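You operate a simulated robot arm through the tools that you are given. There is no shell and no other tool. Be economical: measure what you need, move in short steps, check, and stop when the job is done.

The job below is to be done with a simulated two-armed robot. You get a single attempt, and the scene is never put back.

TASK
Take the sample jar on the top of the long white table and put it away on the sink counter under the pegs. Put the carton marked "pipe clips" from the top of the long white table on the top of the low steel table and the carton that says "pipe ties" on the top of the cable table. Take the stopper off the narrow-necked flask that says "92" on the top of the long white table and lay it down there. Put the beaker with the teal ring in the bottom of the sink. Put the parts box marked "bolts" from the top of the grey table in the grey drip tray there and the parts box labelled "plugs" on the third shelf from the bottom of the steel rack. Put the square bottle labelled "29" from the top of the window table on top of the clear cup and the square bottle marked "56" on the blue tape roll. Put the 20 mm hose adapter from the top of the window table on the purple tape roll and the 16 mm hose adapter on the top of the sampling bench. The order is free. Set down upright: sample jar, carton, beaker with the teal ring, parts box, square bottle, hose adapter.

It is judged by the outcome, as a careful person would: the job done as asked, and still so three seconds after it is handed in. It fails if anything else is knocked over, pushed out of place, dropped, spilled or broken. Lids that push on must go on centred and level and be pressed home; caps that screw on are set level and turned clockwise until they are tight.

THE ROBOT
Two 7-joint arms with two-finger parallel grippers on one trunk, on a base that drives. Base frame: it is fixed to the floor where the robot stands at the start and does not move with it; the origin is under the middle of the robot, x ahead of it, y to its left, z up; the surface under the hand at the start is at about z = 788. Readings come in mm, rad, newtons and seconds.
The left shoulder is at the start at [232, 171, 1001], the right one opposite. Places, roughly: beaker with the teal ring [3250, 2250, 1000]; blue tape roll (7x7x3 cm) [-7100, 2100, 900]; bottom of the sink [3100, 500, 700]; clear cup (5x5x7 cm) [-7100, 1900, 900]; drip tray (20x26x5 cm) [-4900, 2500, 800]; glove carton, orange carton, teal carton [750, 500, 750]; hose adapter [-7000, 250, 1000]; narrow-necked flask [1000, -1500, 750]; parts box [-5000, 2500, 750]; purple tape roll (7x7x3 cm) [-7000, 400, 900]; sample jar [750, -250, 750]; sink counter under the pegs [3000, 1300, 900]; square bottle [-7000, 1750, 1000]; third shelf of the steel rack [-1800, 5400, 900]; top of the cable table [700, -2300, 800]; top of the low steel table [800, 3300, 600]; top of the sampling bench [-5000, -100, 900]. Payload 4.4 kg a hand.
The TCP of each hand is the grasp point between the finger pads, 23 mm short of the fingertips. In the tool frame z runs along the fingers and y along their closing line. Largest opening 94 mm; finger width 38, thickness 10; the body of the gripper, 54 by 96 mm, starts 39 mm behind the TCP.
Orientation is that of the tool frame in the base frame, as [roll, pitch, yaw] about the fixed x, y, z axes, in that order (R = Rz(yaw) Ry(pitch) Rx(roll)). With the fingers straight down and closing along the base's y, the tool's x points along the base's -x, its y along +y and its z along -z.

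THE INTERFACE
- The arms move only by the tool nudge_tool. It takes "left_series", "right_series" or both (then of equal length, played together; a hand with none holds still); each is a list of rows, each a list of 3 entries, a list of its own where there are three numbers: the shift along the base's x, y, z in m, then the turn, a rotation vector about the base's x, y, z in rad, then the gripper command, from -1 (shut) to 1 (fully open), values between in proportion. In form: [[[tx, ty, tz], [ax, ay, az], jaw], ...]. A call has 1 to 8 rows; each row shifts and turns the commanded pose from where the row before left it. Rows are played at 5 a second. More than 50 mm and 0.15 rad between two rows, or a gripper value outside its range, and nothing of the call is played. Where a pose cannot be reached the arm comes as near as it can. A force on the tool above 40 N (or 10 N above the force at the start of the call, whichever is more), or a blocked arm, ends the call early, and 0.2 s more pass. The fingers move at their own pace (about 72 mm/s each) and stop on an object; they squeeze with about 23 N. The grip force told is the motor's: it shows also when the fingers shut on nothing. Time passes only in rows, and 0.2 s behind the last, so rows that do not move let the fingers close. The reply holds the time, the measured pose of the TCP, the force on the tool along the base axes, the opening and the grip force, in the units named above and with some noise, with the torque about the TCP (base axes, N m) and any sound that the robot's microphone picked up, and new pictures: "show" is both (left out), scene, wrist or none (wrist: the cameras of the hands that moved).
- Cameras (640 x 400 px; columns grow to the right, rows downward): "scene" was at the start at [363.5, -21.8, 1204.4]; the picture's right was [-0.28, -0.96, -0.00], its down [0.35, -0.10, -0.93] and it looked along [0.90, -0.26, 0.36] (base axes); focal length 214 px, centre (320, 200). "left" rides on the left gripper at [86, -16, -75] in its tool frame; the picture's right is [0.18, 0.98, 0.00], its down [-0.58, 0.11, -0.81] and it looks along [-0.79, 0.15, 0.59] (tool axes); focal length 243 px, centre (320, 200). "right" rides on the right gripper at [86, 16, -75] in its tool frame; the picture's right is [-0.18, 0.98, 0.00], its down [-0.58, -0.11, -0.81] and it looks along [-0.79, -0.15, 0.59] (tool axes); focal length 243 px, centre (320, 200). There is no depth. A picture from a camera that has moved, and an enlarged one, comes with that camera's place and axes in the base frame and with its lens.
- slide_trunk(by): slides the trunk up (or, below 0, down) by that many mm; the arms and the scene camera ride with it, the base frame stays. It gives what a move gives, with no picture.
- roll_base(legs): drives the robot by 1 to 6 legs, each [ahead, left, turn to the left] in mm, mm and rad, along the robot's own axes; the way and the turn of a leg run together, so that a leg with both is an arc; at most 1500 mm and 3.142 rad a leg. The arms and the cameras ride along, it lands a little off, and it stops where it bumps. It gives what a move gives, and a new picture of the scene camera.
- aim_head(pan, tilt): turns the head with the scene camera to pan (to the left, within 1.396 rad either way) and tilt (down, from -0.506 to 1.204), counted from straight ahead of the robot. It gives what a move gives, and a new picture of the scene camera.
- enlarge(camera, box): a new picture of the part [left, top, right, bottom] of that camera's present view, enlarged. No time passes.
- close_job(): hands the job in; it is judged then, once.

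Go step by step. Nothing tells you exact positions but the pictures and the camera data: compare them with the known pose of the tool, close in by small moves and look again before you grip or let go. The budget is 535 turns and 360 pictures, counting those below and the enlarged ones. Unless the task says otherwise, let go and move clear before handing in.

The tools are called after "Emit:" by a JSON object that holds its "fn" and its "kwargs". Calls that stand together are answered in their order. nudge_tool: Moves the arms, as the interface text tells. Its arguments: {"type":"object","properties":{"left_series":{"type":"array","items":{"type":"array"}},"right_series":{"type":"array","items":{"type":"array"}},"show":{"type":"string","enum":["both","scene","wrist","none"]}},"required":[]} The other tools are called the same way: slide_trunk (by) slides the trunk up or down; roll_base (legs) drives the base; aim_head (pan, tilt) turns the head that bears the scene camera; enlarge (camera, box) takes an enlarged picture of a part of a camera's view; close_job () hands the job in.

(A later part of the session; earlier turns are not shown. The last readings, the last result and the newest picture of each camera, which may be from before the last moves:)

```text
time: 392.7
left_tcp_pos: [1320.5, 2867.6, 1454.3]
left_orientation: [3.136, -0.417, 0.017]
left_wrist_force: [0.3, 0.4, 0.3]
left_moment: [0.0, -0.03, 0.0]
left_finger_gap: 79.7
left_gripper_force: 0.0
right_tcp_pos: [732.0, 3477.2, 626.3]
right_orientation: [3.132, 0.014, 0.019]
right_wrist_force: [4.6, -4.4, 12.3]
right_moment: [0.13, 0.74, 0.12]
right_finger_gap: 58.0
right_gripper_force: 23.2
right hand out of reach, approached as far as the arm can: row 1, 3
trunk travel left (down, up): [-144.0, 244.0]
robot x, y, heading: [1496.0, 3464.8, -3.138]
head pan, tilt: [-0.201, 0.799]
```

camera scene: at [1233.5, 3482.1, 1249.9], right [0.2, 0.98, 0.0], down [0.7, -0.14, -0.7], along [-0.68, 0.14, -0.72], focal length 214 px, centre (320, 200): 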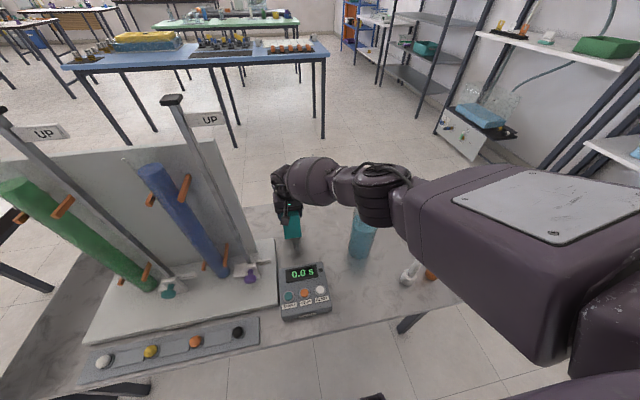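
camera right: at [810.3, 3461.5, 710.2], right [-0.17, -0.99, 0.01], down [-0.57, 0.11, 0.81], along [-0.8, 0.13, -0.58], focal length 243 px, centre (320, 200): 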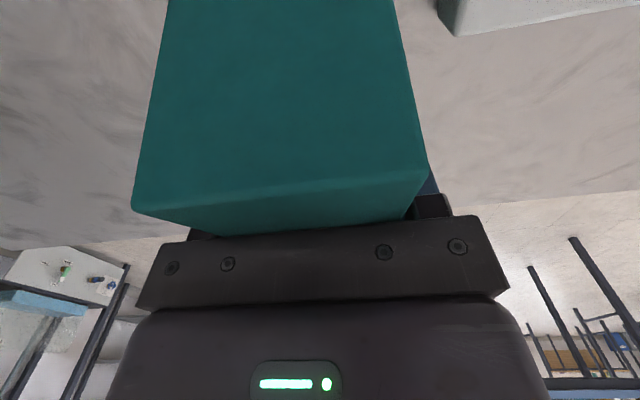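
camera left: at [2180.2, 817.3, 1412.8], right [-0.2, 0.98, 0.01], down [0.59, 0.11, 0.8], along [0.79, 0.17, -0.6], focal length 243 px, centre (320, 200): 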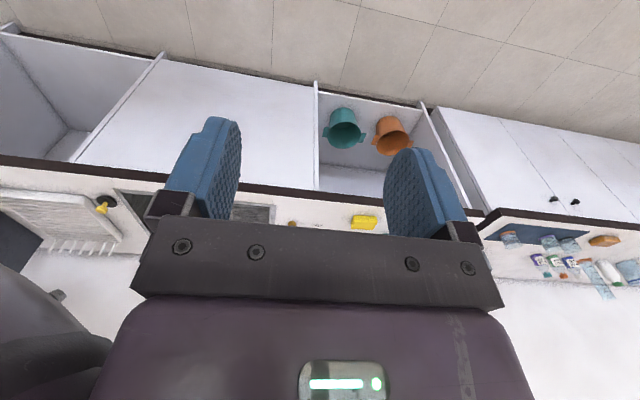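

Contact. Releasing and lifting straight up.

Emit:
{"fn": "nudge_tool", "kwargs": {"right_series": [[[0, 0, 0], [0, 0, 0], 0.4], [[0, 0, 0], [0, 0, 0], 0.7], [[0, 0, 0], [0, 0, 0], 0.7], [[0, 0, 0.02], [0, 0, 0], 0.7], [[0, 0, 0.03], [0, 0, 0], 0.7], [[0, 0, 0.04], [0, 0, 0], 0.7], [[0, 0, 0.045], [0, 0, 0], 0.7], [[0, 0, 0.045], [0, 0, 0], 0.7]], "show": "both"}}

```text
time: 394.5
left_tcp_pos: [1319.7, 2867.7, 1454.5]
left_orientation: [3.134, -0.419, 0.019]
left_wrist_force: [0.7, 0.2, -0.4]
left_moment: [0.0, 0.04, -0.01]
left_finger_gap: 80.0
left_gripper_force: 0.1
right_tcp_pos: [730.6, 3479.9, 807.7]
right_orientation: [3.132, 0.014, 0.017]
right_wrist_force: [0.7, 0.2, 0.3]
right_moment: [0.02, 0.01, 0.04]
right_finger_gap: 80.1
right_gripper_force: 0.0
trunk travel left (down, up): [-144.0, 244.0]
robot x, y, heading: [1496.8, 3465.6, -3.139]
head pan, tilt: [-0.201, 0.799]
camera scene: at [1234.5, 3482.0, 1250.2], right [0.2, 0.98, 0.0], down [0.7, -0.14, -0.7], along [-0.68, 0.14, -0.72], focal length 214 px, centre (320, 200)
camera right: at [818.2, 3466.0, 880.4], right [-0.17, -0.99, 0.01], down [-0.57, 0.11, 0.81], along [-0.8, 0.13, -0.58], focal length 243 px, centre (320, 200)
```

scene: 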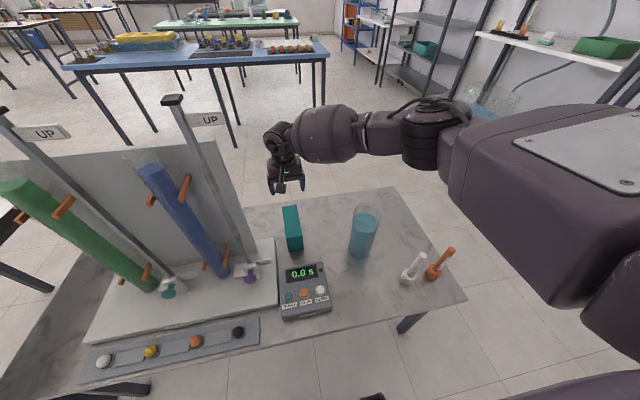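
right: 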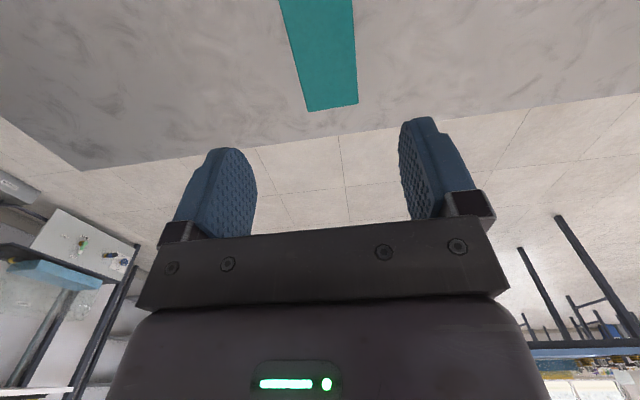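

"Pipe clips" stands upright on the low steel table. Now retract and drive back for the orange "pipe ties" carton.

Emit:
{"fn": "nudge_tool", "kwargs": {"right_series": [[[0, 0, 0.045], [0, 0, 0], 1], [[0, 0, 0.045], [0, 0, 0], 1], [[0, 0, 0.045], [0, 0, 0], 1], [[0, 0, 0.045], [0, 0, 0], 1], [[0.045, 0.01, 0.01], [0, 0, 0], 1], [[0.045, 0.01, 0], [0, 0, 0], 1], [[0.045, 0.01, 0], [0, 0, 0], 1], [[0.045, 0.01, 0], [0, 0, 0], 1]], "show": "none"}}

Emit:
{"fn": "roll_base", "kwargs": {"legs": [[-250, 0, 0], [0, 1500, 0], [0, 1500, 0], [0, 500, 0]]}}

```text
time: 396.3
left_tcp_pos: [1318.8, 2868.5, 1454.5]
left_orientation: [3.134, -0.42, 0.017]
left_wrist_force: [0.6, -0.6, -0.4]
left_moment: [-0.01, 0.02, -0.02]
left_finger_gap: 79.9
left_gripper_force: 0.0
right_tcp_pos: [912.0, 3519.0, 992.9]
right_orientation: [3.131, 0.015, 0.017]
right_wrist_force: [0.4, -0.6, 0.4]
right_moment: [0.02, 0.0, -0.03]
right_finger_gap: 94.0
right_gripper_force: 0.1
trunk travel left (down, up): [-144.0, 244.0]
robot x, y, heading: [1494.7, 3470.4, -3.137]
head pan, tilt: [-0.201, 0.799]
```

```text
time: 428.2
left_tcp_pos: [1667.9, -611.7, 1454.7]
left_orientation: [3.134, -0.419, 0.042]
left_wrist_force: [0.0, -0.6, 0.1]
left_moment: [0.01, -0.01, 0.0]
left_finger_gap: 79.9
left_gripper_force: 0.1
right_tcp_pos: [1243.8, 29.1, 991.8]
right_orientation: [3.13, 0.012, 0.042]
right_wrist_force: [0.0, 0.1, 0.2]
right_moment: [-0.03, 0.03, 0.03]
right_finger_gap: 94.1
right_gripper_force: 0.1
trunk travel left (down, up): [-144.0, 244.0]
robot x, y, heading: [1835.5, -4.3, -3.111]
head pan, tilt: [-0.201, 0.799]
camera scene: at [1567.7, 0.6, 1249.8], right [0.17, 0.99, 0.0], down [0.71, -0.12, -0.7], along [-0.69, 0.12, -0.72], focal length 214 px, centre (320, 200)
```

scene: 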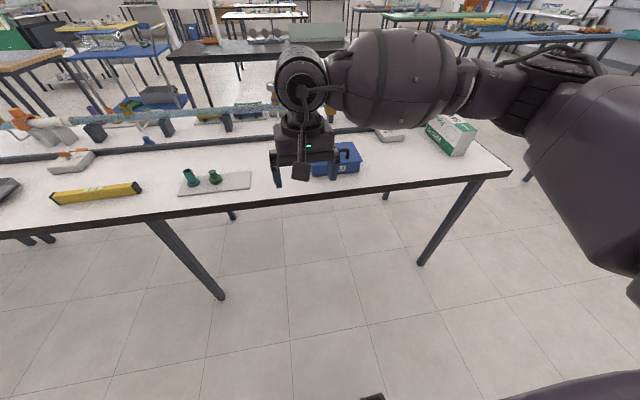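

Emit:
{"fn": "roll_base", "kwargs": {"legs": [[0, 0, -0.03], [0, 130, 0]]}}

Emit:
{"fn": "slide_trunk", "kwargs": {"by": 110}}

Emit:
{"fn": "nudge_tool", "kwargs": {"right_series": [[[0, 0.03, 0], [0, 0, -0.145], 1], [[0, 0.03, 0], [0, 0, -0.145], 1], [[0, 0.03, 0], [0, 0, -0.145], 1], [[0, 0.03, 0], [0, 0, -0.145], 1], [[0, 0.03, 0], [0, 0, -0.145], 1], [[0, 0.03, 0], [0, 0, -0.145], 1], [[0, 0.02, 0], [0, 0, -0.145], 1], [[0, 0, 0], [0, 0, -0.145], 1]], "show": "none"}}

Emit:
{"fn": "nudge_tool", "kwargs": {"right_series": [[[0, 0, 0], [0, 0, -0.145], 1], [[0, 0, 0], [0, 0, -0.145], 1], [[0, 0, 0], [0, 0, -0.135], 1]], "show": "none"}}

Emit:
{"fn": "roll_base", "kwargs": {"legs": [[285, 0, 0]]}}

```text
time: 430.4
left_tcp_pos: [1650.6, -734.8, 1454.1]
left_orientation: [3.134, -0.419, 0.015]
left_wrist_force: [0.4, 0.0, -0.2]
left_moment: [0.01, 0.0, 0.0]
left_finger_gap: 79.7
left_gripper_force: 0.1
right_tcp_pos: [1244.0, -84.5, 991.9]
right_orientation: [3.134, 0.012, 0.014]
right_wrist_force: [0.8, -0.1, 0.3]
right_moment: [0.06, -0.02, 0.01]
right_finger_gap: 94.0
right_gripper_force: 0.0
trunk travel left (down, up): [-144.0, 244.0]
robot x, y, heading: [1829.0, -133.3, -3.141]
head pan, tilt: [-0.201, 0.799]
camera scene: at [1568.0, -121.0, 1249.8], right [0.2, 0.98, 0.0], down [0.7, -0.14, -0.7], along [-0.68, 0.14, -0.72], focal length 214 px, centre (320, 200)
```

scene: 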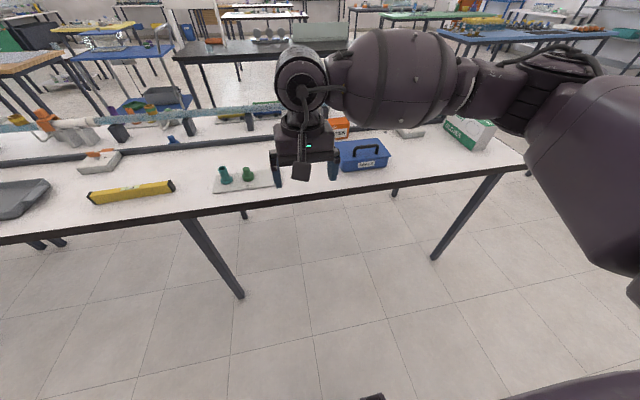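

```text
time: 431.8
left_tcp_pos: [1650.3, -735.4, 1563.3]
left_orientation: [3.133, -0.422, 0.014]
left_wrist_force: [-0.4, 0.4, -0.9]
left_moment: [-0.02, 0.0, -0.01]
left_finger_gap: 80.0
left_gripper_force: 0.0
right_tcp_pos: [1243.9, -82.1, 1101.3]
right_orientation: [3.132, 0.01, 0.014]
right_wrist_force: [0.3, -0.2, -0.2]
right_moment: [-0.01, 0.01, -0.01]
right_finger_gap: 94.0
right_gripper_force: 0.1
trunk travel left (down, up): [-254.0, 134.0]
robot x, y, heading: [1828.3, -132.1, -3.142]
head pan, tilt: [-0.201, 0.799]
```

```text
time: 433.6
left_tcp_pos: [1651.4, -735.3, 1563.5]
left_orientation: [3.135, -0.418, 0.014]
left_wrist_force: [-0.1, -0.1, -0.2]
left_moment: [-0.01, 0.0, 0.0]
left_finger_gap: 79.8
left_gripper_force: 0.1
right_tcp_pos: [1244.4, 116.8, 1102.7]
right_orientation: [3.134, 0.012, -1.148]
right_wrist_force: [0.8, 0.1, 0.2]
right_moment: [-0.01, -0.04, -0.04]
right_finger_gap: 94.1
right_gripper_force: 0.1
trunk travel left (down, up): [-254.0, 134.0]
robot x, y, heading: [1830.1, -133.8, -3.142]
head pan, tilt: [-0.201, 0.799]
```

```text
time: 434.4
left_tcp_pos: [1651.3, -735.1, 1564.0]
left_orientation: [3.133, -0.42, 0.014]
left_wrist_force: [0.2, 0.5, -0.5]
left_moment: [0.03, 0.0, 0.04]
left_finger_gap: 79.9
left_gripper_force: 0.1
right_tcp_pos: [1245.1, 117.8, 1102.0]
right_orientation: [3.13, 0.013, -1.576]
right_wrist_force: [-1.5, 0.2, -1.0]
right_moment: [-0.02, 0.0, 0.01]
right_finger_gap: 93.6
right_gripper_force: 0.1
trunk travel left (down, up): [-254.0, 134.0]
robot x, y, heading: [1830.6, -134.3, -3.148]
head pan, tilt: [-0.201, 0.799]
```

```text
time: 436.3
left_tcp_pos: [1368.3, -733.6, 1564.5]
left_orientation: [3.134, -0.418, 0.01]
left_wrist_force: [0.4, 0.0, 0.2]
left_moment: [-0.02, -0.02, 0.02]
left_finger_gap: 79.9
left_gripper_force: 0.1
right_tcp_pos: [964.9, 120.8, 1101.7]
right_orientation: [3.132, 0.012, -1.575]
right_wrist_force: [-0.8, -0.5, -0.5]
right_moment: [0.03, -0.03, 0.02]
right_finger_gap: 93.9
right_gripper_force: 0.1
trunk travel left (down, up): [-254.0, 134.0]
robot x, y, heading: [1547.8, -134.1, 3.135]
head pan, tilt: [-0.201, 0.799]
camera scene: at [1383.1, -119.6, 1371.8], right [0.2, 0.98, 0.0], down [0.7, -0.15, -0.7], along [-0.68, 0.14, -0.72], focal length 214 px, centre (320, 200)
```

scene: 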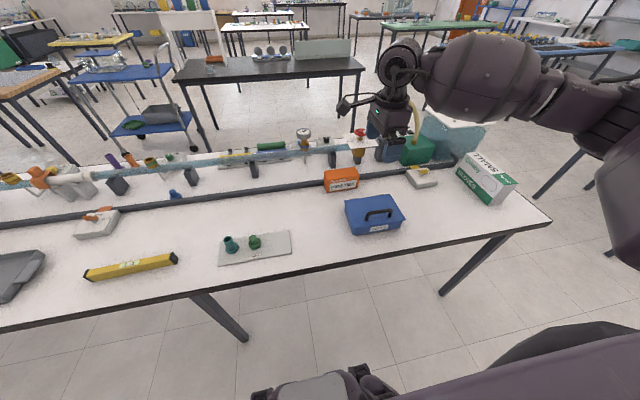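

Emit:
{"fn": "enlarge", "kwargs": {"camera": "scene", "box": [280, 130, 440, 230]}}

```text
4.00 times, centred on (360, 180) of scene
camera zoom: at [1383.1, -119.6, 1371.8], right [0.2, 0.98, 0.0], down [0.7, -0.15, -0.7], along [-0.68, 0.14, -0.72], focal length 858 px, centre (160, 280)
```

zoom: 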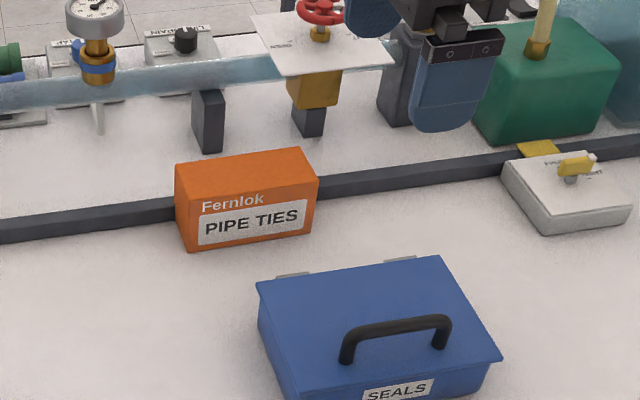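

Orange centre is (768, 94), top z 848. Moving over and down.

Emit:
{"fn": "nudge_tool", "kwargs": {"right_series": [[[-0.04, -0.006, 0], [0, 0, 0], 1], [[-0.04, -0.006, 0], [0, 0, 0], 1], [[-0.04, -0.005, -0.01], [0, 0, 0], 1], [[-0.04, -0.005, -0.02], [0, 0, 0], 1], [[-0.037, -0.005, -0.03], [0, 0, 0], 1], [[0, 0, -0.045], [0, 0, 0], 1], [[0, 0, -0.045], [0, 0, 0], 1], [[0, 0, 0], [0, 0, 0], 1]], "show": "wrist"}}

```text
time: 438.1
left_tcp_pos: [1369.9, -733.8, 1565.4]
left_orientation: [3.134, -0.419, 0.01]
left_wrist_force: [-0.5, 1.0, 0.3]
left_moment: [0.01, 0.02, -0.02]
left_finger_gap: 80.1
left_gripper_force: 0.0
right_tcp_pos: [767.8, 95.4, 955.3]
right_orientation: [3.129, 0.013, -1.575]
right_wrist_force: [-0.4, 0.0, 0.2]
right_moment: [-0.02, 0.0, 0.04]
right_finger_gap: 94.3
right_gripper_force: 0.1
trunk travel left (down, up): [-254.0, 134.0]
robot x, y, heading: [1552.8, -133.6, 3.14]
head pan, tilt: [-0.201, 0.799]
camera right: at [751.2, 7.5, 1027.9], right [-0.98, 0.19, 0.01], down [0.12, 0.57, 0.81], along [0.15, 0.8, -0.58], focal length 243 px, centre (320, 200)
```

right: 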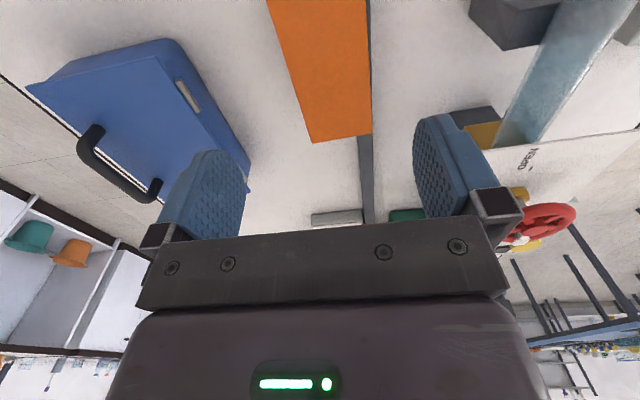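

Emit:
{"fn": "nudge_tool", "kwargs": {"right_series": [[[-0.008, 0, -0.03], [0, 0, 0], 0.85], [[0, 0, -0.04], [0, 0, 0], 0.85], [[0, 0, -0.04], [0, 0, 0], 0.85], [[0, 0, -0.027], [0, 0, 0], 0.85], [[0, 0, 0], [0, 0, 0], 0.3], [[0, 0, 0], [0, 0, 0], -1], [[0, 0, 0], [0, 0, 0], -1], [[0, 0, 0], [0, 0, 0], -1]], "show": "wrist"}}

```text
time: 439.9
left_tcp_pos: [1368.4, -733.5, 1564.3]
left_orientation: [3.135, -0.418, 0.011]
left_wrist_force: [0.3, -0.3, -1.0]
left_moment: [-0.03, 0.02, -0.04]
left_finger_gap: 80.0
left_gripper_force: 0.0
right_tcp_pos: [787.8, 95.6, 817.1]
right_orientation: [3.134, 0.011, -1.574]
right_wrist_force: [0.3, 0.7, -0.1]
right_moment: [-0.02, -0.02, 0.02]
right_finger_gap: 57.8
right_gripper_force: 23.4
right hand out of reach, approached as far as the arm can: row 2, 3, 4
trunk travel left (down, up): [-254.0, 134.0]
robot x, y, heading: [1549.7, -135.6, 3.135]
head pan, tilt: [-0.201, 0.799]
camera right: at [771.7, 8.3, 890.2], right [-0.98, 0.19, 0.01], down [0.12, 0.57, 0.81], along [0.15, 0.8, -0.58], focal length 243 px, centre (320, 200)
```

right: 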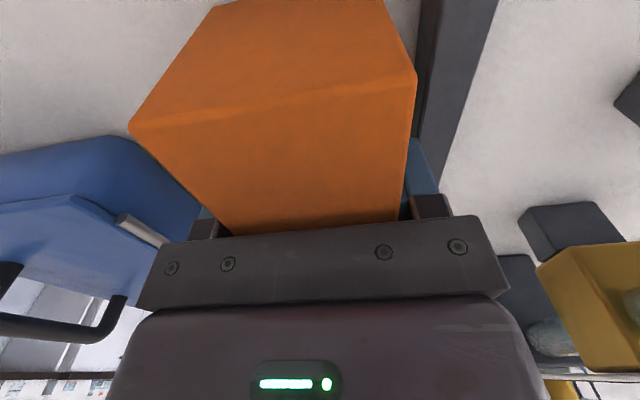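

Gripped at 57.8 mm (reach pulled it slightly toward me). Lifting and retracting.

Emit:
{"fn": "nudge_tool", "kwargs": {"right_series": [[[0, 0, 0.01], [0, 0, 0], -1], [[0, 0, 0.03], [0, 0, 0], -1], [[0, 0, 0.04], [0, 0, 0], -1], [[0, 0, 0.045], [0, 0, 0], -1], [[0, 0, 0.045], [0, 0, 0], -1], [[0, 0, 0.045], [0, 0, 0], -1], [[0.03, 0, 0.03], [0, 0, 0], -1], [[0.045, 0, 0], [0, 0, 0], -1]], "show": "both"}}

```text
time: 441.7
left_tcp_pos: [1369.7, -733.7, 1564.2]
left_orientation: [3.135, -0.419, 0.01]
left_wrist_force: [0.2, 0.5, 0.6]
left_moment: [-0.01, 0.03, -0.04]
left_finger_gap: 79.7
left_gripper_force: 0.1
right_tcp_pos: [866.3, 97.0, 1064.7]
right_orientation: [3.133, 0.013, -1.576]
right_wrist_force: [0.4, 0.1, -1.0]
right_moment: [0.0, 0.03, -0.02]
right_finger_gap: 58.0
right_gripper_force: 23.1
trunk travel left (down, up): [-254.0, 134.0]
robot x, y, heading: [1551.5, -132.7, 3.142]
head pan, tilt: [-0.201, 0.799]
camera scene: at [1384.1, -118.9, 1371.9], right [0.2, 0.98, 0.0], down [0.7, -0.15, -0.7], along [-0.68, 0.14, -0.72], focal length 214 px, centre (320, 200)
camera right: at [849.2, 9.6, 1137.6], right [-0.98, 0.19, 0.01], down [0.12, 0.57, 0.81], along [0.15, 0.8, -0.58], focal length 243 px, centre (320, 200)
```

scene: 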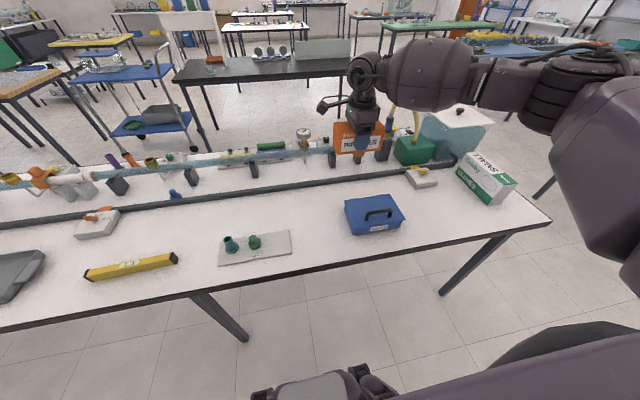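
right: 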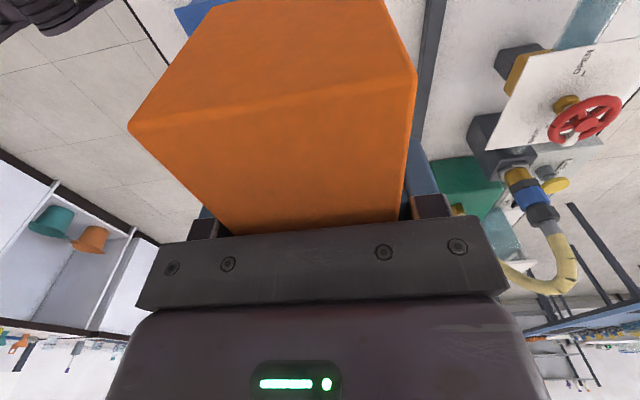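

Carried. Back off and drive left along the aisle toward the cable table.

Emit:
{"fn": "nudge_tool", "kwargs": {"right_series": [[[0.045, 0, 0], [0, 0, 0], -1], [[0.045, 0, 0], [0, 0, 0], -1], [[0.045, 0, 0], [0, 0, 0], -1], [[0.03, 0, 0], [0, 0, 0], -1]], "show": "none"}}

Emit:
{"fn": "roll_base", "kwargs": {"legs": [[-200, 0, 0], [0, 1300, 0]]}}

Emit:
{"fn": "aim_head", "kwargs": {"pan": 0.5, "tilt": 0.5}}

```text
time: 442.7
left_tcp_pos: [1368.0, -733.2, 1564.4]
left_orientation: [3.135, -0.418, 0.01]
left_wrist_force: [-0.1, 0.2, -0.4]
left_moment: [-0.04, -0.02, 0.03]
left_finger_gap: 80.0
left_gripper_force: 0.1
right_tcp_pos: [1029.6, 96.8, 1063.6]
right_orientation: [3.133, 0.012, -1.576]
right_wrist_force: [-0.4, -0.6, -1.2]
right_moment: [-0.02, 0.0, 0.03]
right_finger_gap: 57.8
right_gripper_force: 22.8
trunk travel left (down, up): [-254.0, 134.0]
robot x, y, heading: [1555.6, -137.5, 3.141]
head pan, tilt: [-0.201, 0.799]
```

```text
time: 455.4
left_tcp_pos: [1551.0, -2017.7, 1565.0]
left_orientation: [3.136, -0.419, 0.002]
left_wrist_force: [0.3, -0.4, -0.3]
left_moment: [0.01, 0.01, -0.01]
left_finger_gap: 79.7
left_gripper_force: 0.2
right_tcp_pos: [1218.3, -1184.3, 1063.2]
right_orientation: [3.131, 0.013, -1.583]
right_wrist_force: [0.6, 0.3, -1.7]
right_moment: [0.0, 0.0, -0.03]
right_finger_gap: 57.6
right_gripper_force: 23.0
trunk travel left (down, up): [-254.0, 134.0]
robot x, y, heading: [1736.8, -1424.2, 3.135]
head pan, tilt: [-0.201, 0.799]
camera scene: at [1571.4, -1403.1, 1371.8], right [0.21, 0.98, 0.0], down [0.7, -0.15, -0.7], along [-0.68, 0.15, -0.72], focal length 214 px, centre (320, 200)
```

scene: 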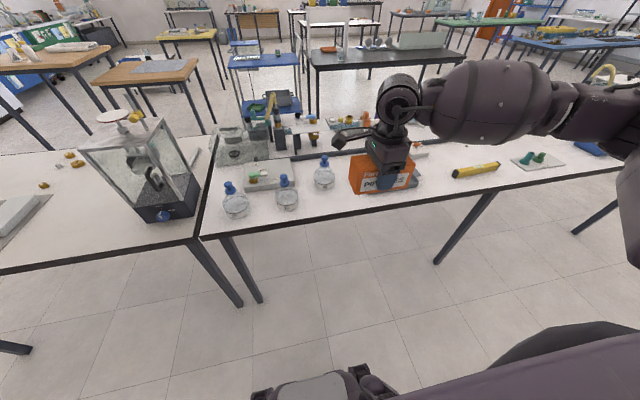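

```text
time: 456.5
left_tcp_pos: [1551.6, -2017.6, 1565.4]
left_orientation: [3.133, -0.42, 0.002]
left_wrist_force: [-0.7, -0.2, -0.6]
left_moment: [0.02, -0.01, 0.0]
left_finger_gap: 79.9
left_gripper_force: 0.0
right_tcp_pos: [1217.6, -1184.3, 1064.5]
right_orientation: [3.131, 0.013, -1.584]
right_wrist_force: [-0.2, 0.0, -1.3]
right_moment: [0.01, 0.01, -0.02]
right_finger_gap: 57.8
right_gripper_force: 22.9
trunk travel left (down, up): [-254.0, 134.0]
robot x, y, heading: [1738.0, -1422.8, 3.125]
head pan, tilt: [0.499, 0.499]
camera scene: at [1569.8, -1462.6, 1397.7], right [-0.47, 0.88, 0.0], down [0.42, 0.22, -0.88], along [-0.78, -0.41, -0.48], focal length 214 px, centre (320, 200)
```

scene: 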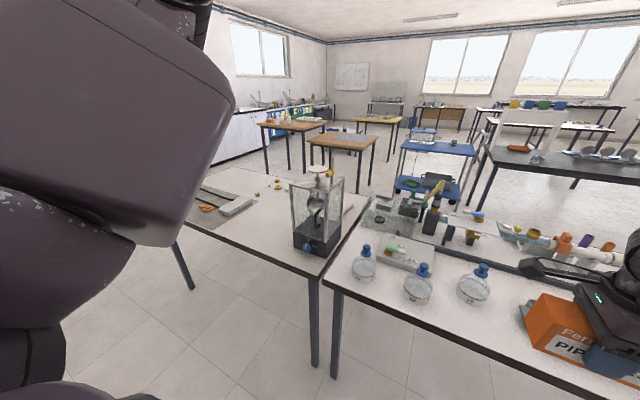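

Emit:
{"fn": "enlarge", "kwargs": {"camera": "scene", "box": [330, 230, 510, 320]}}

Emit:
{"fn": "enlarge", "kwargs": {"camera": "scene", "box": [170, 150, 370, 275]}}

```text
3.56 times, centred on (420, 275) of scene
camera zoom: at [1569.8, -1462.6, 1397.7], right [-0.47, 0.88, 0.0], down [0.42, 0.22, -0.88], along [-0.78, -0.41, -0.48], focal length 763 px, centre (-36, -67)
```

zoom: 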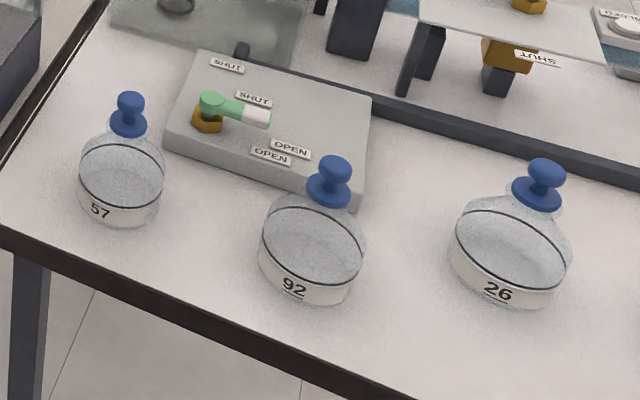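

```text
3.20 times, centred on (270, 212) of scene
camera zoom: at [1569.8, -1462.6, 1397.7], right [-0.47, 0.88, 0.0], down [0.42, 0.22, -0.88], along [-0.78, -0.41, -0.48], focal length 686 px, centre (480, 160)
```

zoom: 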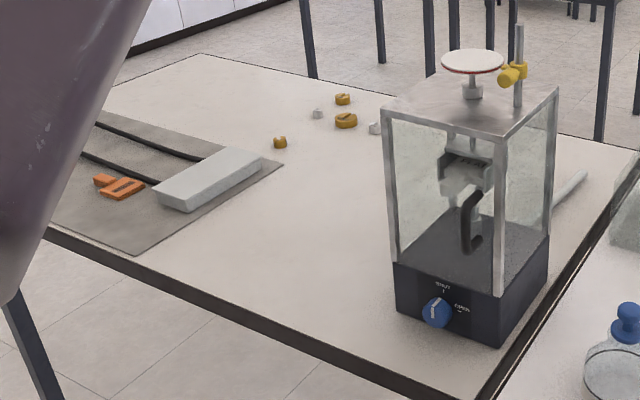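

Flask 92 is the middle one. On the cable table there is free space around (900, −2085) between the cable mat and the balance. Driving there.

Emit:
{"fn": "roll_base", "kwargs": {"legs": [[0, 0, 0.015], [0, 860, 0], [110, 0, 0]]}}

Emit:
{"fn": "aim_head", "kwargs": {"pan": -0.1, "tilt": 0.75}}

```text
time: 465.6
left_tcp_pos: [1432.5, -2883.6, 1564.0]
left_orientation: [3.136, -0.42, -0.002]
left_wrist_force: [0.1, 0.5, 1.1]
left_moment: [-0.03, -0.03, -0.01]
left_finger_gap: 79.9
left_gripper_force: 0.1
right_tcp_pos: [1103.2, -2050.1, 1063.0]
right_orientation: [3.133, 0.012, -1.588]
right_wrist_force: [-0.1, 0.9, -1.6]
right_moment: [-0.01, 0.02, -0.02]
right_finger_gap: 57.8
right_gripper_force: 23.1
trunk travel left (down, up): [-254.0, 134.0]
robot x, y, heading: [1621.7, -2289.8, 3.123]
head pan, tilt: [0.499, 0.499]
camera scene: at [1453.2, -2329.6, 1397.8], right [-0.46, 0.89, 0.0], down [0.42, 0.22, -0.88], along [-0.78, -0.41, -0.48], focal length 214 px, centre (320, 200)
```

scene: 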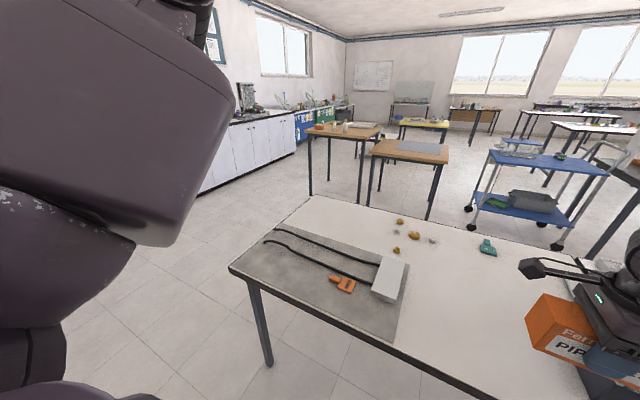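

```text
time: 466.6
left_tcp_pos: [1432.2, -2883.7, 1563.7]
left_orientation: [3.134, -0.42, -0.002]
left_wrist_force: [0.5, 0.4, -0.3]
left_moment: [-0.02, 0.01, 0.0]
left_finger_gap: 79.8
left_gripper_force: 0.1
right_tcp_pos: [1102.6, -2049.3, 1062.3]
right_orientation: [3.133, 0.013, -1.589]
right_wrist_force: [0.0, -0.1, -1.6]
right_moment: [0.05, 0.0, 0.02]
right_finger_gap: 57.7
right_gripper_force: 22.8
trunk travel left (down, up): [-254.0, 134.0]
robot x, y, heading: [1624.4, -2286.1, 3.128]
head pan, tilt: [-0.099, 0.75]
camera scene: at [1451.7, -2277.9, 1375.8], right [0.11, 0.99, 0.0], down [0.68, -0.08, -0.73], along [-0.73, 0.08, -0.68], focal length 214 px, centre (320, 200)
```

scene: 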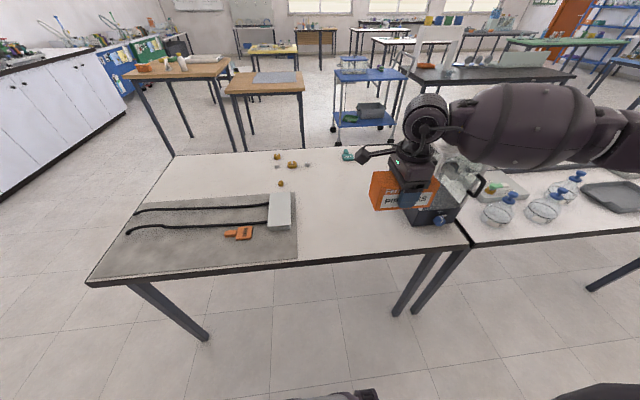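

Free spot confirmed; placing at (900, −2110).

Emit:
{"fn": "nudge_tool", "kwargs": {"right_series": [[[-0.041, -0.012, 0], [0, 0, 0], -1], [[-0.041, -0.012, 0], [0, 0, 0], -1], [[-0.041, -0.012, -0.02], [0, 0, 0], -1], [[-0.041, -0.012, -0.02], [0, 0, 0], -1], [[-0.04, -0.012, -0.02], [0, 0, 0], -1], [[0, 0, -0.045], [0, 0, 0], -1], [[0, 0, -0.045], [0, 0, 0], -1], [[0, 0, -0.04], [0, 0, 0], -1]], "show": "scene"}}

```text
time: 468.4
left_tcp_pos: [1431.0, -2883.0, 1564.2]
left_orientation: [3.135, -0.422, -0.003]
left_wrist_force: [-0.6, -0.3, -0.5]
left_moment: [0.02, 0.02, -0.02]
left_finger_gap: 80.1
left_gripper_force: 0.1
right_tcp_pos: [898.5, -2109.2, 873.1]
right_orientation: [3.131, 0.011, -1.589]
right_wrist_force: [0.3, 0.3, -1.6]
right_moment: [0.0, -0.02, -0.05]
right_finger_gap: 57.8
right_gripper_force: 23.0
trunk travel left (down, up): [-254.0, 134.0]
robot x, y, heading: [1626.9, -2284.3, 3.125]
head pan, tilt: [-0.099, 0.75]
camera scene: at [1451.2, -2277.6, 1375.6], right [0.12, 0.99, 0.0], down [0.68, -0.08, -0.73], along [-0.73, 0.08, -0.68], focal length 214 px, centre (320, 200)
```

scene: 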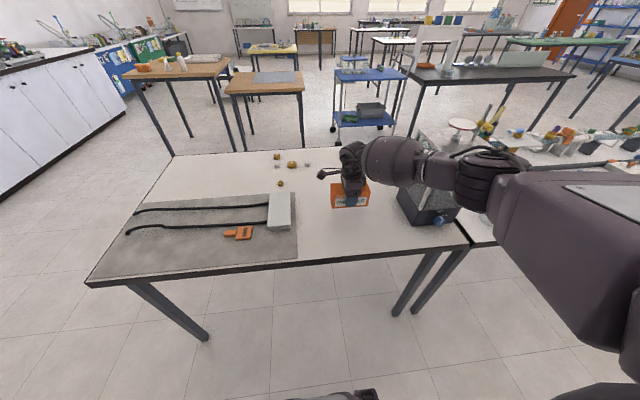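

The balance is close to the forearm; I move 60 mm further left before lowering.

Emit:
{"fn": "nudge_tool", "kwargs": {"right_series": [[[0, -0.03, 0], [0, 0, 0], -1], [[0, -0.03, 0], [0, 0, 0], -1], [[0, 0, -0.02], [0, 0, 0], -1], [[0, 0, -0.015], [0, 0, 0], -1], [[0, 0, -0.01], [0, 0, 0], -1], [[0, 0, 0], [0, 0, 0], -1]], "show": "scene"}}

```text
time: 469.8
left_tcp_pos: [1433.7, -2883.8, 1564.8]
left_orientation: [3.136, -0.418, -0.002]
left_wrist_force: [0.1, 0.0, 0.0]
left_moment: [0.03, 0.02, -0.03]
left_finger_gap: 79.8
left_gripper_force: 0.1
right_tcp_pos: [899.5, -2170.7, 829.3]
right_orientation: [3.132, 0.011, -1.588]
right_wrist_force: [0.7, 0.6, -2.6]
right_moment: [-0.01, 0.02, 0.01]
right_finger_gap: 57.6
right_gripper_force: 22.6
trunk travel left (down, up): [-254.0, 134.0]
robot x, y, heading: [1625.7, -2289.6, 3.128]
head pan, tilt: [-0.099, 0.75]
camera scene: at [1452.0, -2277.8, 1375.8], right [0.12, 0.99, 0.0], down [0.68, -0.08, -0.73], along [-0.73, 0.08, -0.68], focal length 214 px, centre (320, 200)
```

scene: 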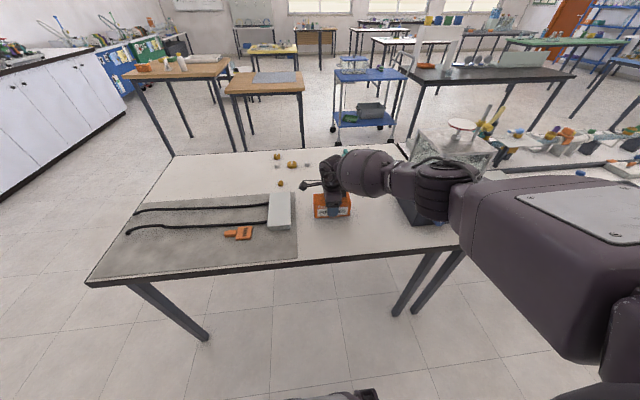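

Emit:
{"fn": "nudge_tool", "kwargs": {"right_series": [[[0, 0, -0.005], [0, 0, 0], -1], [[0, 0, -0.004], [0, 0, 0], -1], [[0, 0, -0.004], [0, 0, 0], -1], [[0, 0, 0], [0, 0, 0], -1]], "show": "none"}}

```text
time: 470.8
left_tcp_pos: [1433.3, -2883.5, 1563.8]
left_orientation: [3.134, -0.418, 0.0]
left_wrist_force: [-0.7, -0.4, -0.4]
left_moment: [0.02, 0.0, 0.01]
left_finger_gap: 80.0
left_gripper_force: 0.1
right_tcp_pos: [899.4, -2169.8, 816.7]
right_orientation: [3.132, 0.015, -1.588]
right_wrist_force: [-0.2, 1.7, 5.6]
right_moment: [0.47, -0.21, 0.07]
right_finger_gap: 57.8
right_gripper_force: 23.6
trunk travel left (down, up): [-254.0, 134.0]
robot x, y, heading: [1622.5, -2287.0, 3.121]
head pan, tilt: [-0.099, 0.75]
```

Contact. Releasing and lifting, keeping left of the balance.

Emit:
{"fn": "nudge_tool", "kwargs": {"right_series": [[[0, 0, 0], [0, 0, 0], 0.4], [[0, 0, 0], [0, 0, 0], 0.85], [[0, 0, 0], [0, 0, 0], 0.85], [[0, 0, 0.03], [0, 0, 0], 0.85], [[0, 0, 0.04], [0, 0, 0], 0.85], [[0, 0, 0.045], [0, 0, 0], 0.85], [[0, 0, 0.045], [0, 0, 0], 0.85], [[0.02, 0, 0.045], [0, 0, 0], 0.85]], "show": "both"}}

```text
time: 472.6
left_tcp_pos: [1435.2, -2883.8, 1564.9]
left_orientation: [3.135, -0.416, -0.001]
left_wrist_force: [0.8, 0.5, 0.2]
left_moment: [-0.01, 0.02, -0.01]
left_finger_gap: 79.9
left_gripper_force: 0.0
right_tcp_pos: [923.3, -2167.5, 1022.8]
right_orientation: [3.132, 0.012, -1.586]
right_wrist_force: [0.0, 0.4, -0.7]
right_moment: [-0.03, -0.01, -0.04]
right_finger_gap: 87.2
right_gripper_force: 0.0
trunk travel left (down, up): [-254.0, 134.0]
robot x, y, heading: [1622.2, -2288.4, 3.124]
head pan, tilt: [-0.099, 0.75]
camera scene: at [1453.5, -2277.3, 1376.1], right [0.12, 0.99, 0.0], down [0.68, -0.08, -0.73], along [-0.73, 0.08, -0.68], focal length 214 px, centre (320, 200)
camera right: at [905.5, -2255.7, 1095.6], right [-0.98, 0.2, 0.01], down [0.13, 0.57, 0.81], along [0.16, 0.8, -0.58], focal length 243 px, centre (320, 200)
```

scene: 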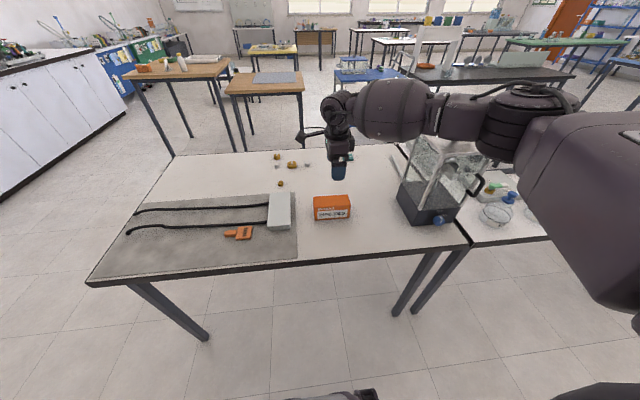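
right: 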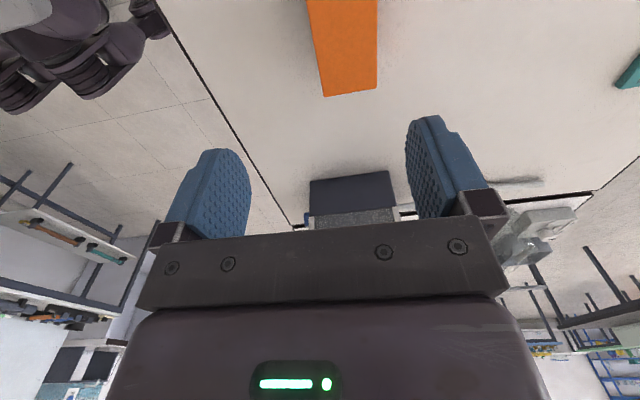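

"Pipe ties" stands on the cable table. Next, the flask: retract, restore the hand's yaw and drive to it.

Emit:
{"fn": "nudge_tool", "kwargs": {"right_series": [[[0.04, 0, 0.02], [0, 0, 0.145], 1], [[0.045, 0, 0.01], [0, 0, 0.145], 1], [[0.045, 0, 0.01], [0, 0, 0.145], 1], [[0.045, 0, 0], [0, 0, 0.145], 1], [[0, 0, 0], [0, 0, 0.145], 1], [[0, 0, 0], [0, 0, 0.145], 1], [[0, 0, 0], [0, 0, 0.145], 1], [[0, 0, 0], [0, 0, 0.145], 1]], "show": "none"}}

Emit:
{"fn": "roll_base", "kwargs": {"legs": [[0, 0, 0.018], [-85, 0, 0], [0, -660, 0]]}}

Emit:
{"fn": "nudge_tool", "kwargs": {"right_series": [[[0, 0, 0], [0, 0, 0.145], 1], [[0, 0, 0], [0, 0, 0.145], 1], [[0, 0, 0], [0, 0, 0.125], 1]], "show": "none"}}

Emit:
{"fn": "aim_head", "kwargs": {"pan": -0.2, "tilt": 0.8}}

```text
time: 474.4
left_tcp_pos: [1433.2, -2883.9, 1563.4]
left_orientation: [3.134, -0.42, 0.0]
left_wrist_force: [-0.1, -0.7, -0.3]
left_moment: [0.01, 0.02, -0.03]
left_finger_gap: 79.8
left_gripper_force: 0.0
right_tcp_pos: [1093.5, -2169.2, 1059.6]
right_orientation: [3.131, 0.013, -0.426]
right_wrist_force: [-0.2, -0.2, 0.4]
right_moment: [0.01, 0.0, 0.0]
right_finger_gap: 94.3
right_gripper_force: 0.0
trunk travel left (down, up): [-254.0, 134.0]
robot x, y, heading: [1623.6, -2292.7, 3.13]
head pan, tilt: [-0.099, 0.75]
```

```text
time: 481.7
left_tcp_pos: [1525.6, -2218.1, 1565.0]
left_orientation: [3.133, -0.419, 0.012]
left_wrist_force: [0.7, -0.8, -0.1]
left_moment: [-0.02, 0.0, 0.01]
left_finger_gap: 80.1
left_gripper_force: 0.0
right_tcp_pos: [1177.8, -1508.4, 1059.6]
right_orientation: [3.131, 0.013, -0.414]
right_wrist_force: [0.2, 0.1, 1.0]
right_moment: [0.03, 0.03, -0.02]
right_finger_gap: 94.2
right_gripper_force: 0.0
trunk travel left (down, up): [-254.0, 134.0]
robot x, y, heading: [1703.7, -1621.8, 3.146]
head pan, tilt: [-0.099, 0.75]
camera scene: at [1536.1, -1612.0, 1375.8], right [0.1, 0.99, 0.0], down [0.68, -0.07, -0.73], along [-0.73, 0.07, -0.68], focal length 214 px, centre (320, 200)
```

scene: 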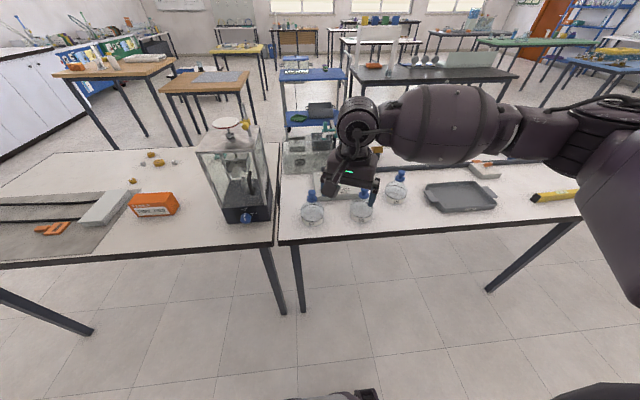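

```text
time: 482.5
left_tcp_pos: [1524.8, -2219.4, 1564.3]
left_orientation: [3.136, -0.419, 0.011]
left_wrist_force: [-0.4, -0.3, 0.8]
left_moment: [-0.04, 0.0, -0.01]
left_finger_gap: 80.1
left_gripper_force: 0.1
right_tcp_pos: [1176.3, -1508.4, 1059.4]
right_orientation: [3.131, 0.013, 0.003]
right_wrist_force: [0.1, -0.4, 0.2]
right_moment: [0.03, 0.04, 0.0]
right_finger_gap: 94.0
right_gripper_force: 0.0
trunk travel left (down, up): [-254.0, 134.0]
robot x, y, heading: [1707.4, -1619.6, 3.144]
head pan, tilt: [-0.099, 0.75]
```

```text
time: 483.2
left_tcp_pos: [1525.6, -2218.5, 1564.6]
left_orientation: [3.135, -0.418, 0.012]
left_wrist_force: [0.2, 0.0, 0.1]
left_moment: [0.0, 0.03, 0.01]
left_finger_gap: 79.7
left_gripper_force: 0.1
right_tcp_pos: [1176.2, -1509.4, 1058.2]
right_orientation: [3.13, 0.013, 0.0]
right_wrist_force: [0.4, -0.7, 0.1]
right_moment: [-0.03, 0.03, 0.0]
right_finger_gap: 94.1
right_gripper_force: 0.1
trunk travel left (down, up): [-254.0, 134.0]
robot x, y, heading: [1708.5, -1618.7, 3.142]
head pan, tilt: [-0.201, 0.799]
camera scene: at [1539.5, -1604.3, 1371.8], right [0.2, 0.98, 0.0], down [0.7, -0.14, -0.7], along [-0.68, 0.14, -0.72], focal length 214 px, centre (320, 200)
```

scene: 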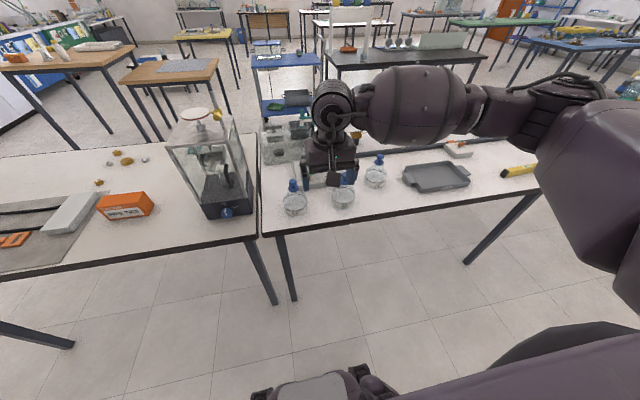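

Move the hand toward flask 92 and use the wrist camera.

Emit:
{"fn": "nudge_tool", "kwargs": {"right_series": [[[-0.02, 0.035, 0], [0, 0, 0], 1], [[-0.02, 0.035, 0], [0, 0, 0], 1], [[-0.02, 0.034, 0], [0, 0, 0], 0], [[-0.02, 0, -0.01], [0, 0, 0], -0.2], [[0, 0, 0], [0, 0, 0], -0.2]], "show": "both"}}

Emit:
{"fn": "enlarge", "kwargs": {"camera": "scene", "box": [270, 130, 430, 230]}}

```text
time: 484.4
left_tcp_pos: [1526.1, -2218.1, 1565.1]
left_orientation: [3.135, -0.419, 0.013]
left_wrist_force: [0.2, 0.3, 0.3]
left_moment: [-0.04, 0.0, 0.01]
left_finger_gap: 80.0
left_gripper_force: 0.0
right_tcp_pos: [1100.6, -1403.0, 1048.9]
right_orientation: [3.13, 0.013, 0.003]
right_wrist_force: [0.1, 0.1, 0.1]
right_moment: [-0.01, 0.04, 0.01]
right_finger_gap: 37.5
right_gripper_force: 0.0
trunk travel left (down, up): [-254.0, 134.0]
robot x, y, heading: [1707.8, -1619.6, 3.141]
head pan, tilt: [-0.201, 0.799]
camera scene: at [1540.2, -1603.7, 1372.0], right [0.2, 0.98, 0.0], down [0.7, -0.14, -0.7], along [-0.68, 0.14, -0.72], focal length 214 px, centre (320, 200)
camera right: at [1186.3, -1418.4, 1122.7], right [-0.18, -0.98, 0.01], down [-0.57, 0.12, 0.81], along [-0.8, 0.14, -0.58], focal length 243 px, centre (320, 200)
```

scene: 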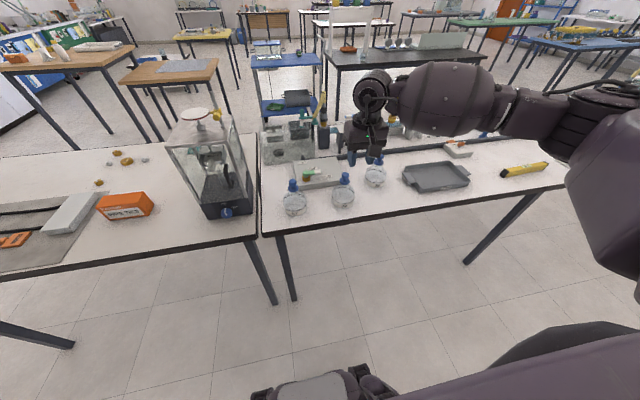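
right: 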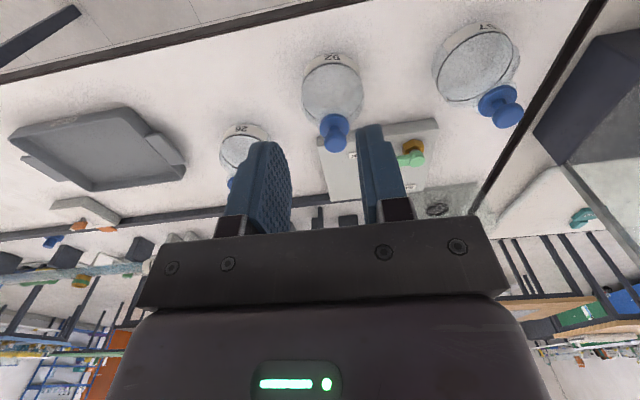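

```text
4.00 times, centred on (350, 180) of scene
camera zoom: at [1540.2, -1603.7, 1372.0], right [0.2, 0.98, 0.0], down [0.7, -0.14, -0.7], along [-0.68, 0.14, -0.72], focal length 858 px, centre (200, 280)
```

zoom: 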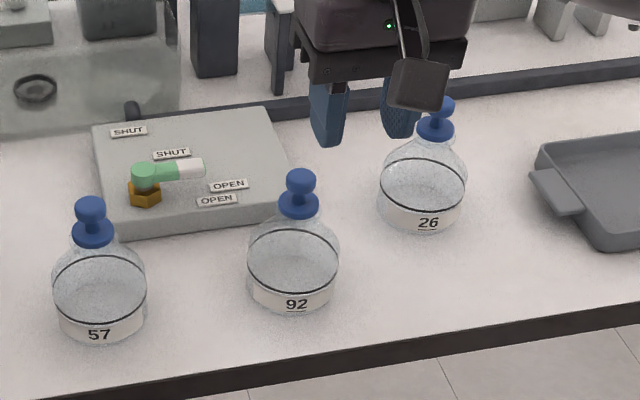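

Knob of 92 at about (996, −1404, 897). Approaching above it.

Emit:
{"fn": "nudge_tool", "kwargs": {"right_series": [[[-0.04, 0, 0], [0, 0, 0], -0.2], [[-0.04, 0, -0.01], [0, 0, 0], -0.2], [[-0.023, 0, -0.03], [0, 0, 0], -0.2], [[0, 0, -0.03], [0, 0, 0], -0.2], [[0, 0, 0], [0, 0, 0], -0.2]], "show": "wrist"}}

Emit:
{"fn": "enlarge", "kwargs": {"camera": "scene", "box": [270, 130, 430, 230]}}

```text
time: 485.6
left_tcp_pos: [1525.1, -2219.3, 1563.7]
left_orientation: [3.135, -0.42, 0.013]
left_wrist_force: [-1.0, 0.4, 0.2]
left_moment: [0.0, 0.0, -0.04]
left_finger_gap: 79.9
left_gripper_force: 0.0
right_tcp_pos: [992.9, -1405.0, 978.8]
right_orientation: [3.132, 0.014, 0.002]
right_wrist_force: [-0.3, 0.1, 0.0]
right_moment: [0.0, -0.01, 0.0]
right_finger_gap: 37.8
right_gripper_force: 0.0
trunk travel left (down, up): [-254.0, 134.0]
robot x, y, heading: [1706.0, -1619.1, 3.139]
head pan, tilt: [-0.201, 0.799]
camera right: at [1079.4, -1420.7, 1052.0], right [-0.18, -0.98, 0.01], down [-0.57, 0.12, 0.81], along [-0.8, 0.14, -0.58], focal length 243 px, centre (320, 200)
```

right: 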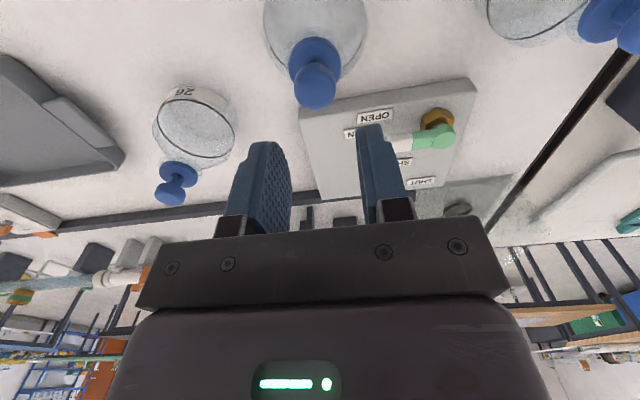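

```text
4.00 times, centred on (350, 180) of scene
camera zoom: at [1539.7, -1604.5, 1371.9], right [0.2, 0.98, 0.0], down [0.7, -0.14, -0.7], along [-0.68, 0.14, -0.72], focal length 858 px, centre (200, 280)
```

zoom: 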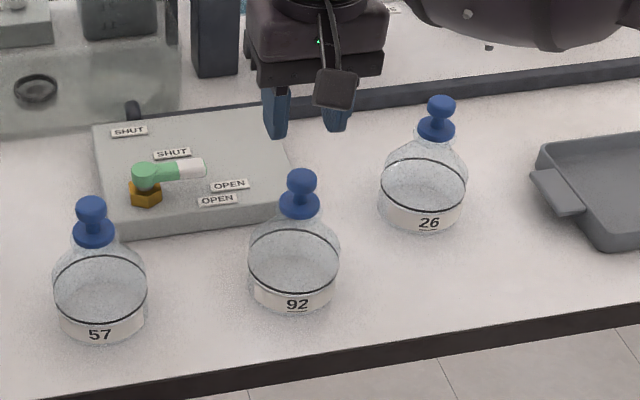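

Knob is right below. Descending so the tips stop just above the stopper's flange, then gripping.

Emit:
{"fn": "nudge_tool", "kwargs": {"right_series": [[[0.001, 0.002, -0.03], [0, 0, 0], -0.2], [[0, 0, -0.025], [0, 0, 0], -0.2], [[0, 0, -0.018], [0, 0, 0], -0.2], [[0, 0, 0], [0, 0, 0], -0.2]], "show": "wrist"}}

Emit:
{"fn": "enlarge", "kwargs": {"camera": "scene", "box": [290, 140, 410, 215]}}

```text
time: 486.6
left_tcp_pos: [1525.5, -2218.2, 1565.3]
left_orientation: [3.137, -0.418, 0.01]
left_wrist_force: [1.3, -0.3, -0.1]
left_moment: [-0.01, 0.01, -0.03]
left_finger_gap: 80.0
left_gripper_force: 0.0
right_tcp_pos: [995.2, -1403.9, 904.0]
right_orientation: [3.132, 0.015, 0.001]
right_wrist_force: [0.5, 0.0, -0.5]
right_moment: [-0.02, 0.02, 0.0]
right_finger_gap: 37.6
right_gripper_force: 0.1
trunk travel left (down, up): [-254.0, 134.0]
robot x, y, heading: [1704.9, -1616.4, 3.14]
head pan, tilt: [-0.201, 0.799]
camera right: at [1082.1, -1419.1, 978.4], right [-0.18, -0.98, 0.01], down [-0.57, 0.12, 0.81], along [-0.8, 0.14, -0.58], focal length 243 px, centre (320, 200)
```

right: 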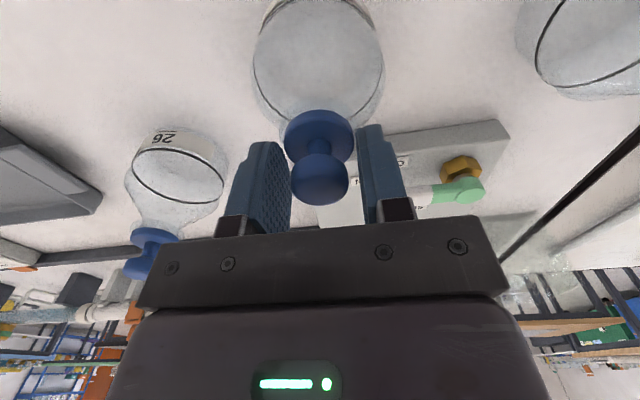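

```text
5.33 times, centred on (350, 178) of scene
camera zoom: at [1539.8, -1604.4, 1371.9], right [0.2, 0.98, 0.0], down [0.7, -0.14, -0.7], along [-0.68, 0.14, -0.72], focal length 1144 px, centre (160, 320)
```

zoom: 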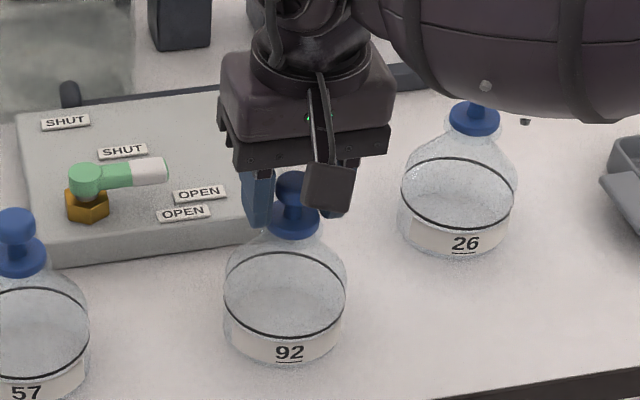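

Emit:
{"fn": "nudge_tool", "kwargs": {"right_series": [[[0, 0, 0.006], [0, 0, 0], -0.2], [[0, 0, 0], [0, 0, 0], -0.6], [[0, 0, 0], [0, 0, 0], -1], [[0, 0, 0], [0, 0, 0], -1]], "show": "none"}}

```text
time: 487.6
left_tcp_pos: [1524.7, -2218.7, 1563.9]
left_orientation: [3.136, -0.419, 0.013]
left_wrist_force: [-1.0, 0.6, -0.5]
left_moment: [0.0, -0.02, 0.01]
left_finger_gap: 79.7
left_gripper_force: 0.0
right_tcp_pos: [994.6, -1402.7, 910.9]
right_orientation: [3.131, 0.012, 0.003]
right_wrist_force: [-1.0, -0.2, 0.2]
right_moment: [0.0, -0.02, -0.01]
right_finger_gap: 23.9
right_gripper_force: 23.1
trunk travel left (down, up): [-254.0, 134.0]
robot x, y, heading: [1706.6, -1617.1, 3.141]
head pan, tilt: [-0.201, 0.799]
heard: snap
```

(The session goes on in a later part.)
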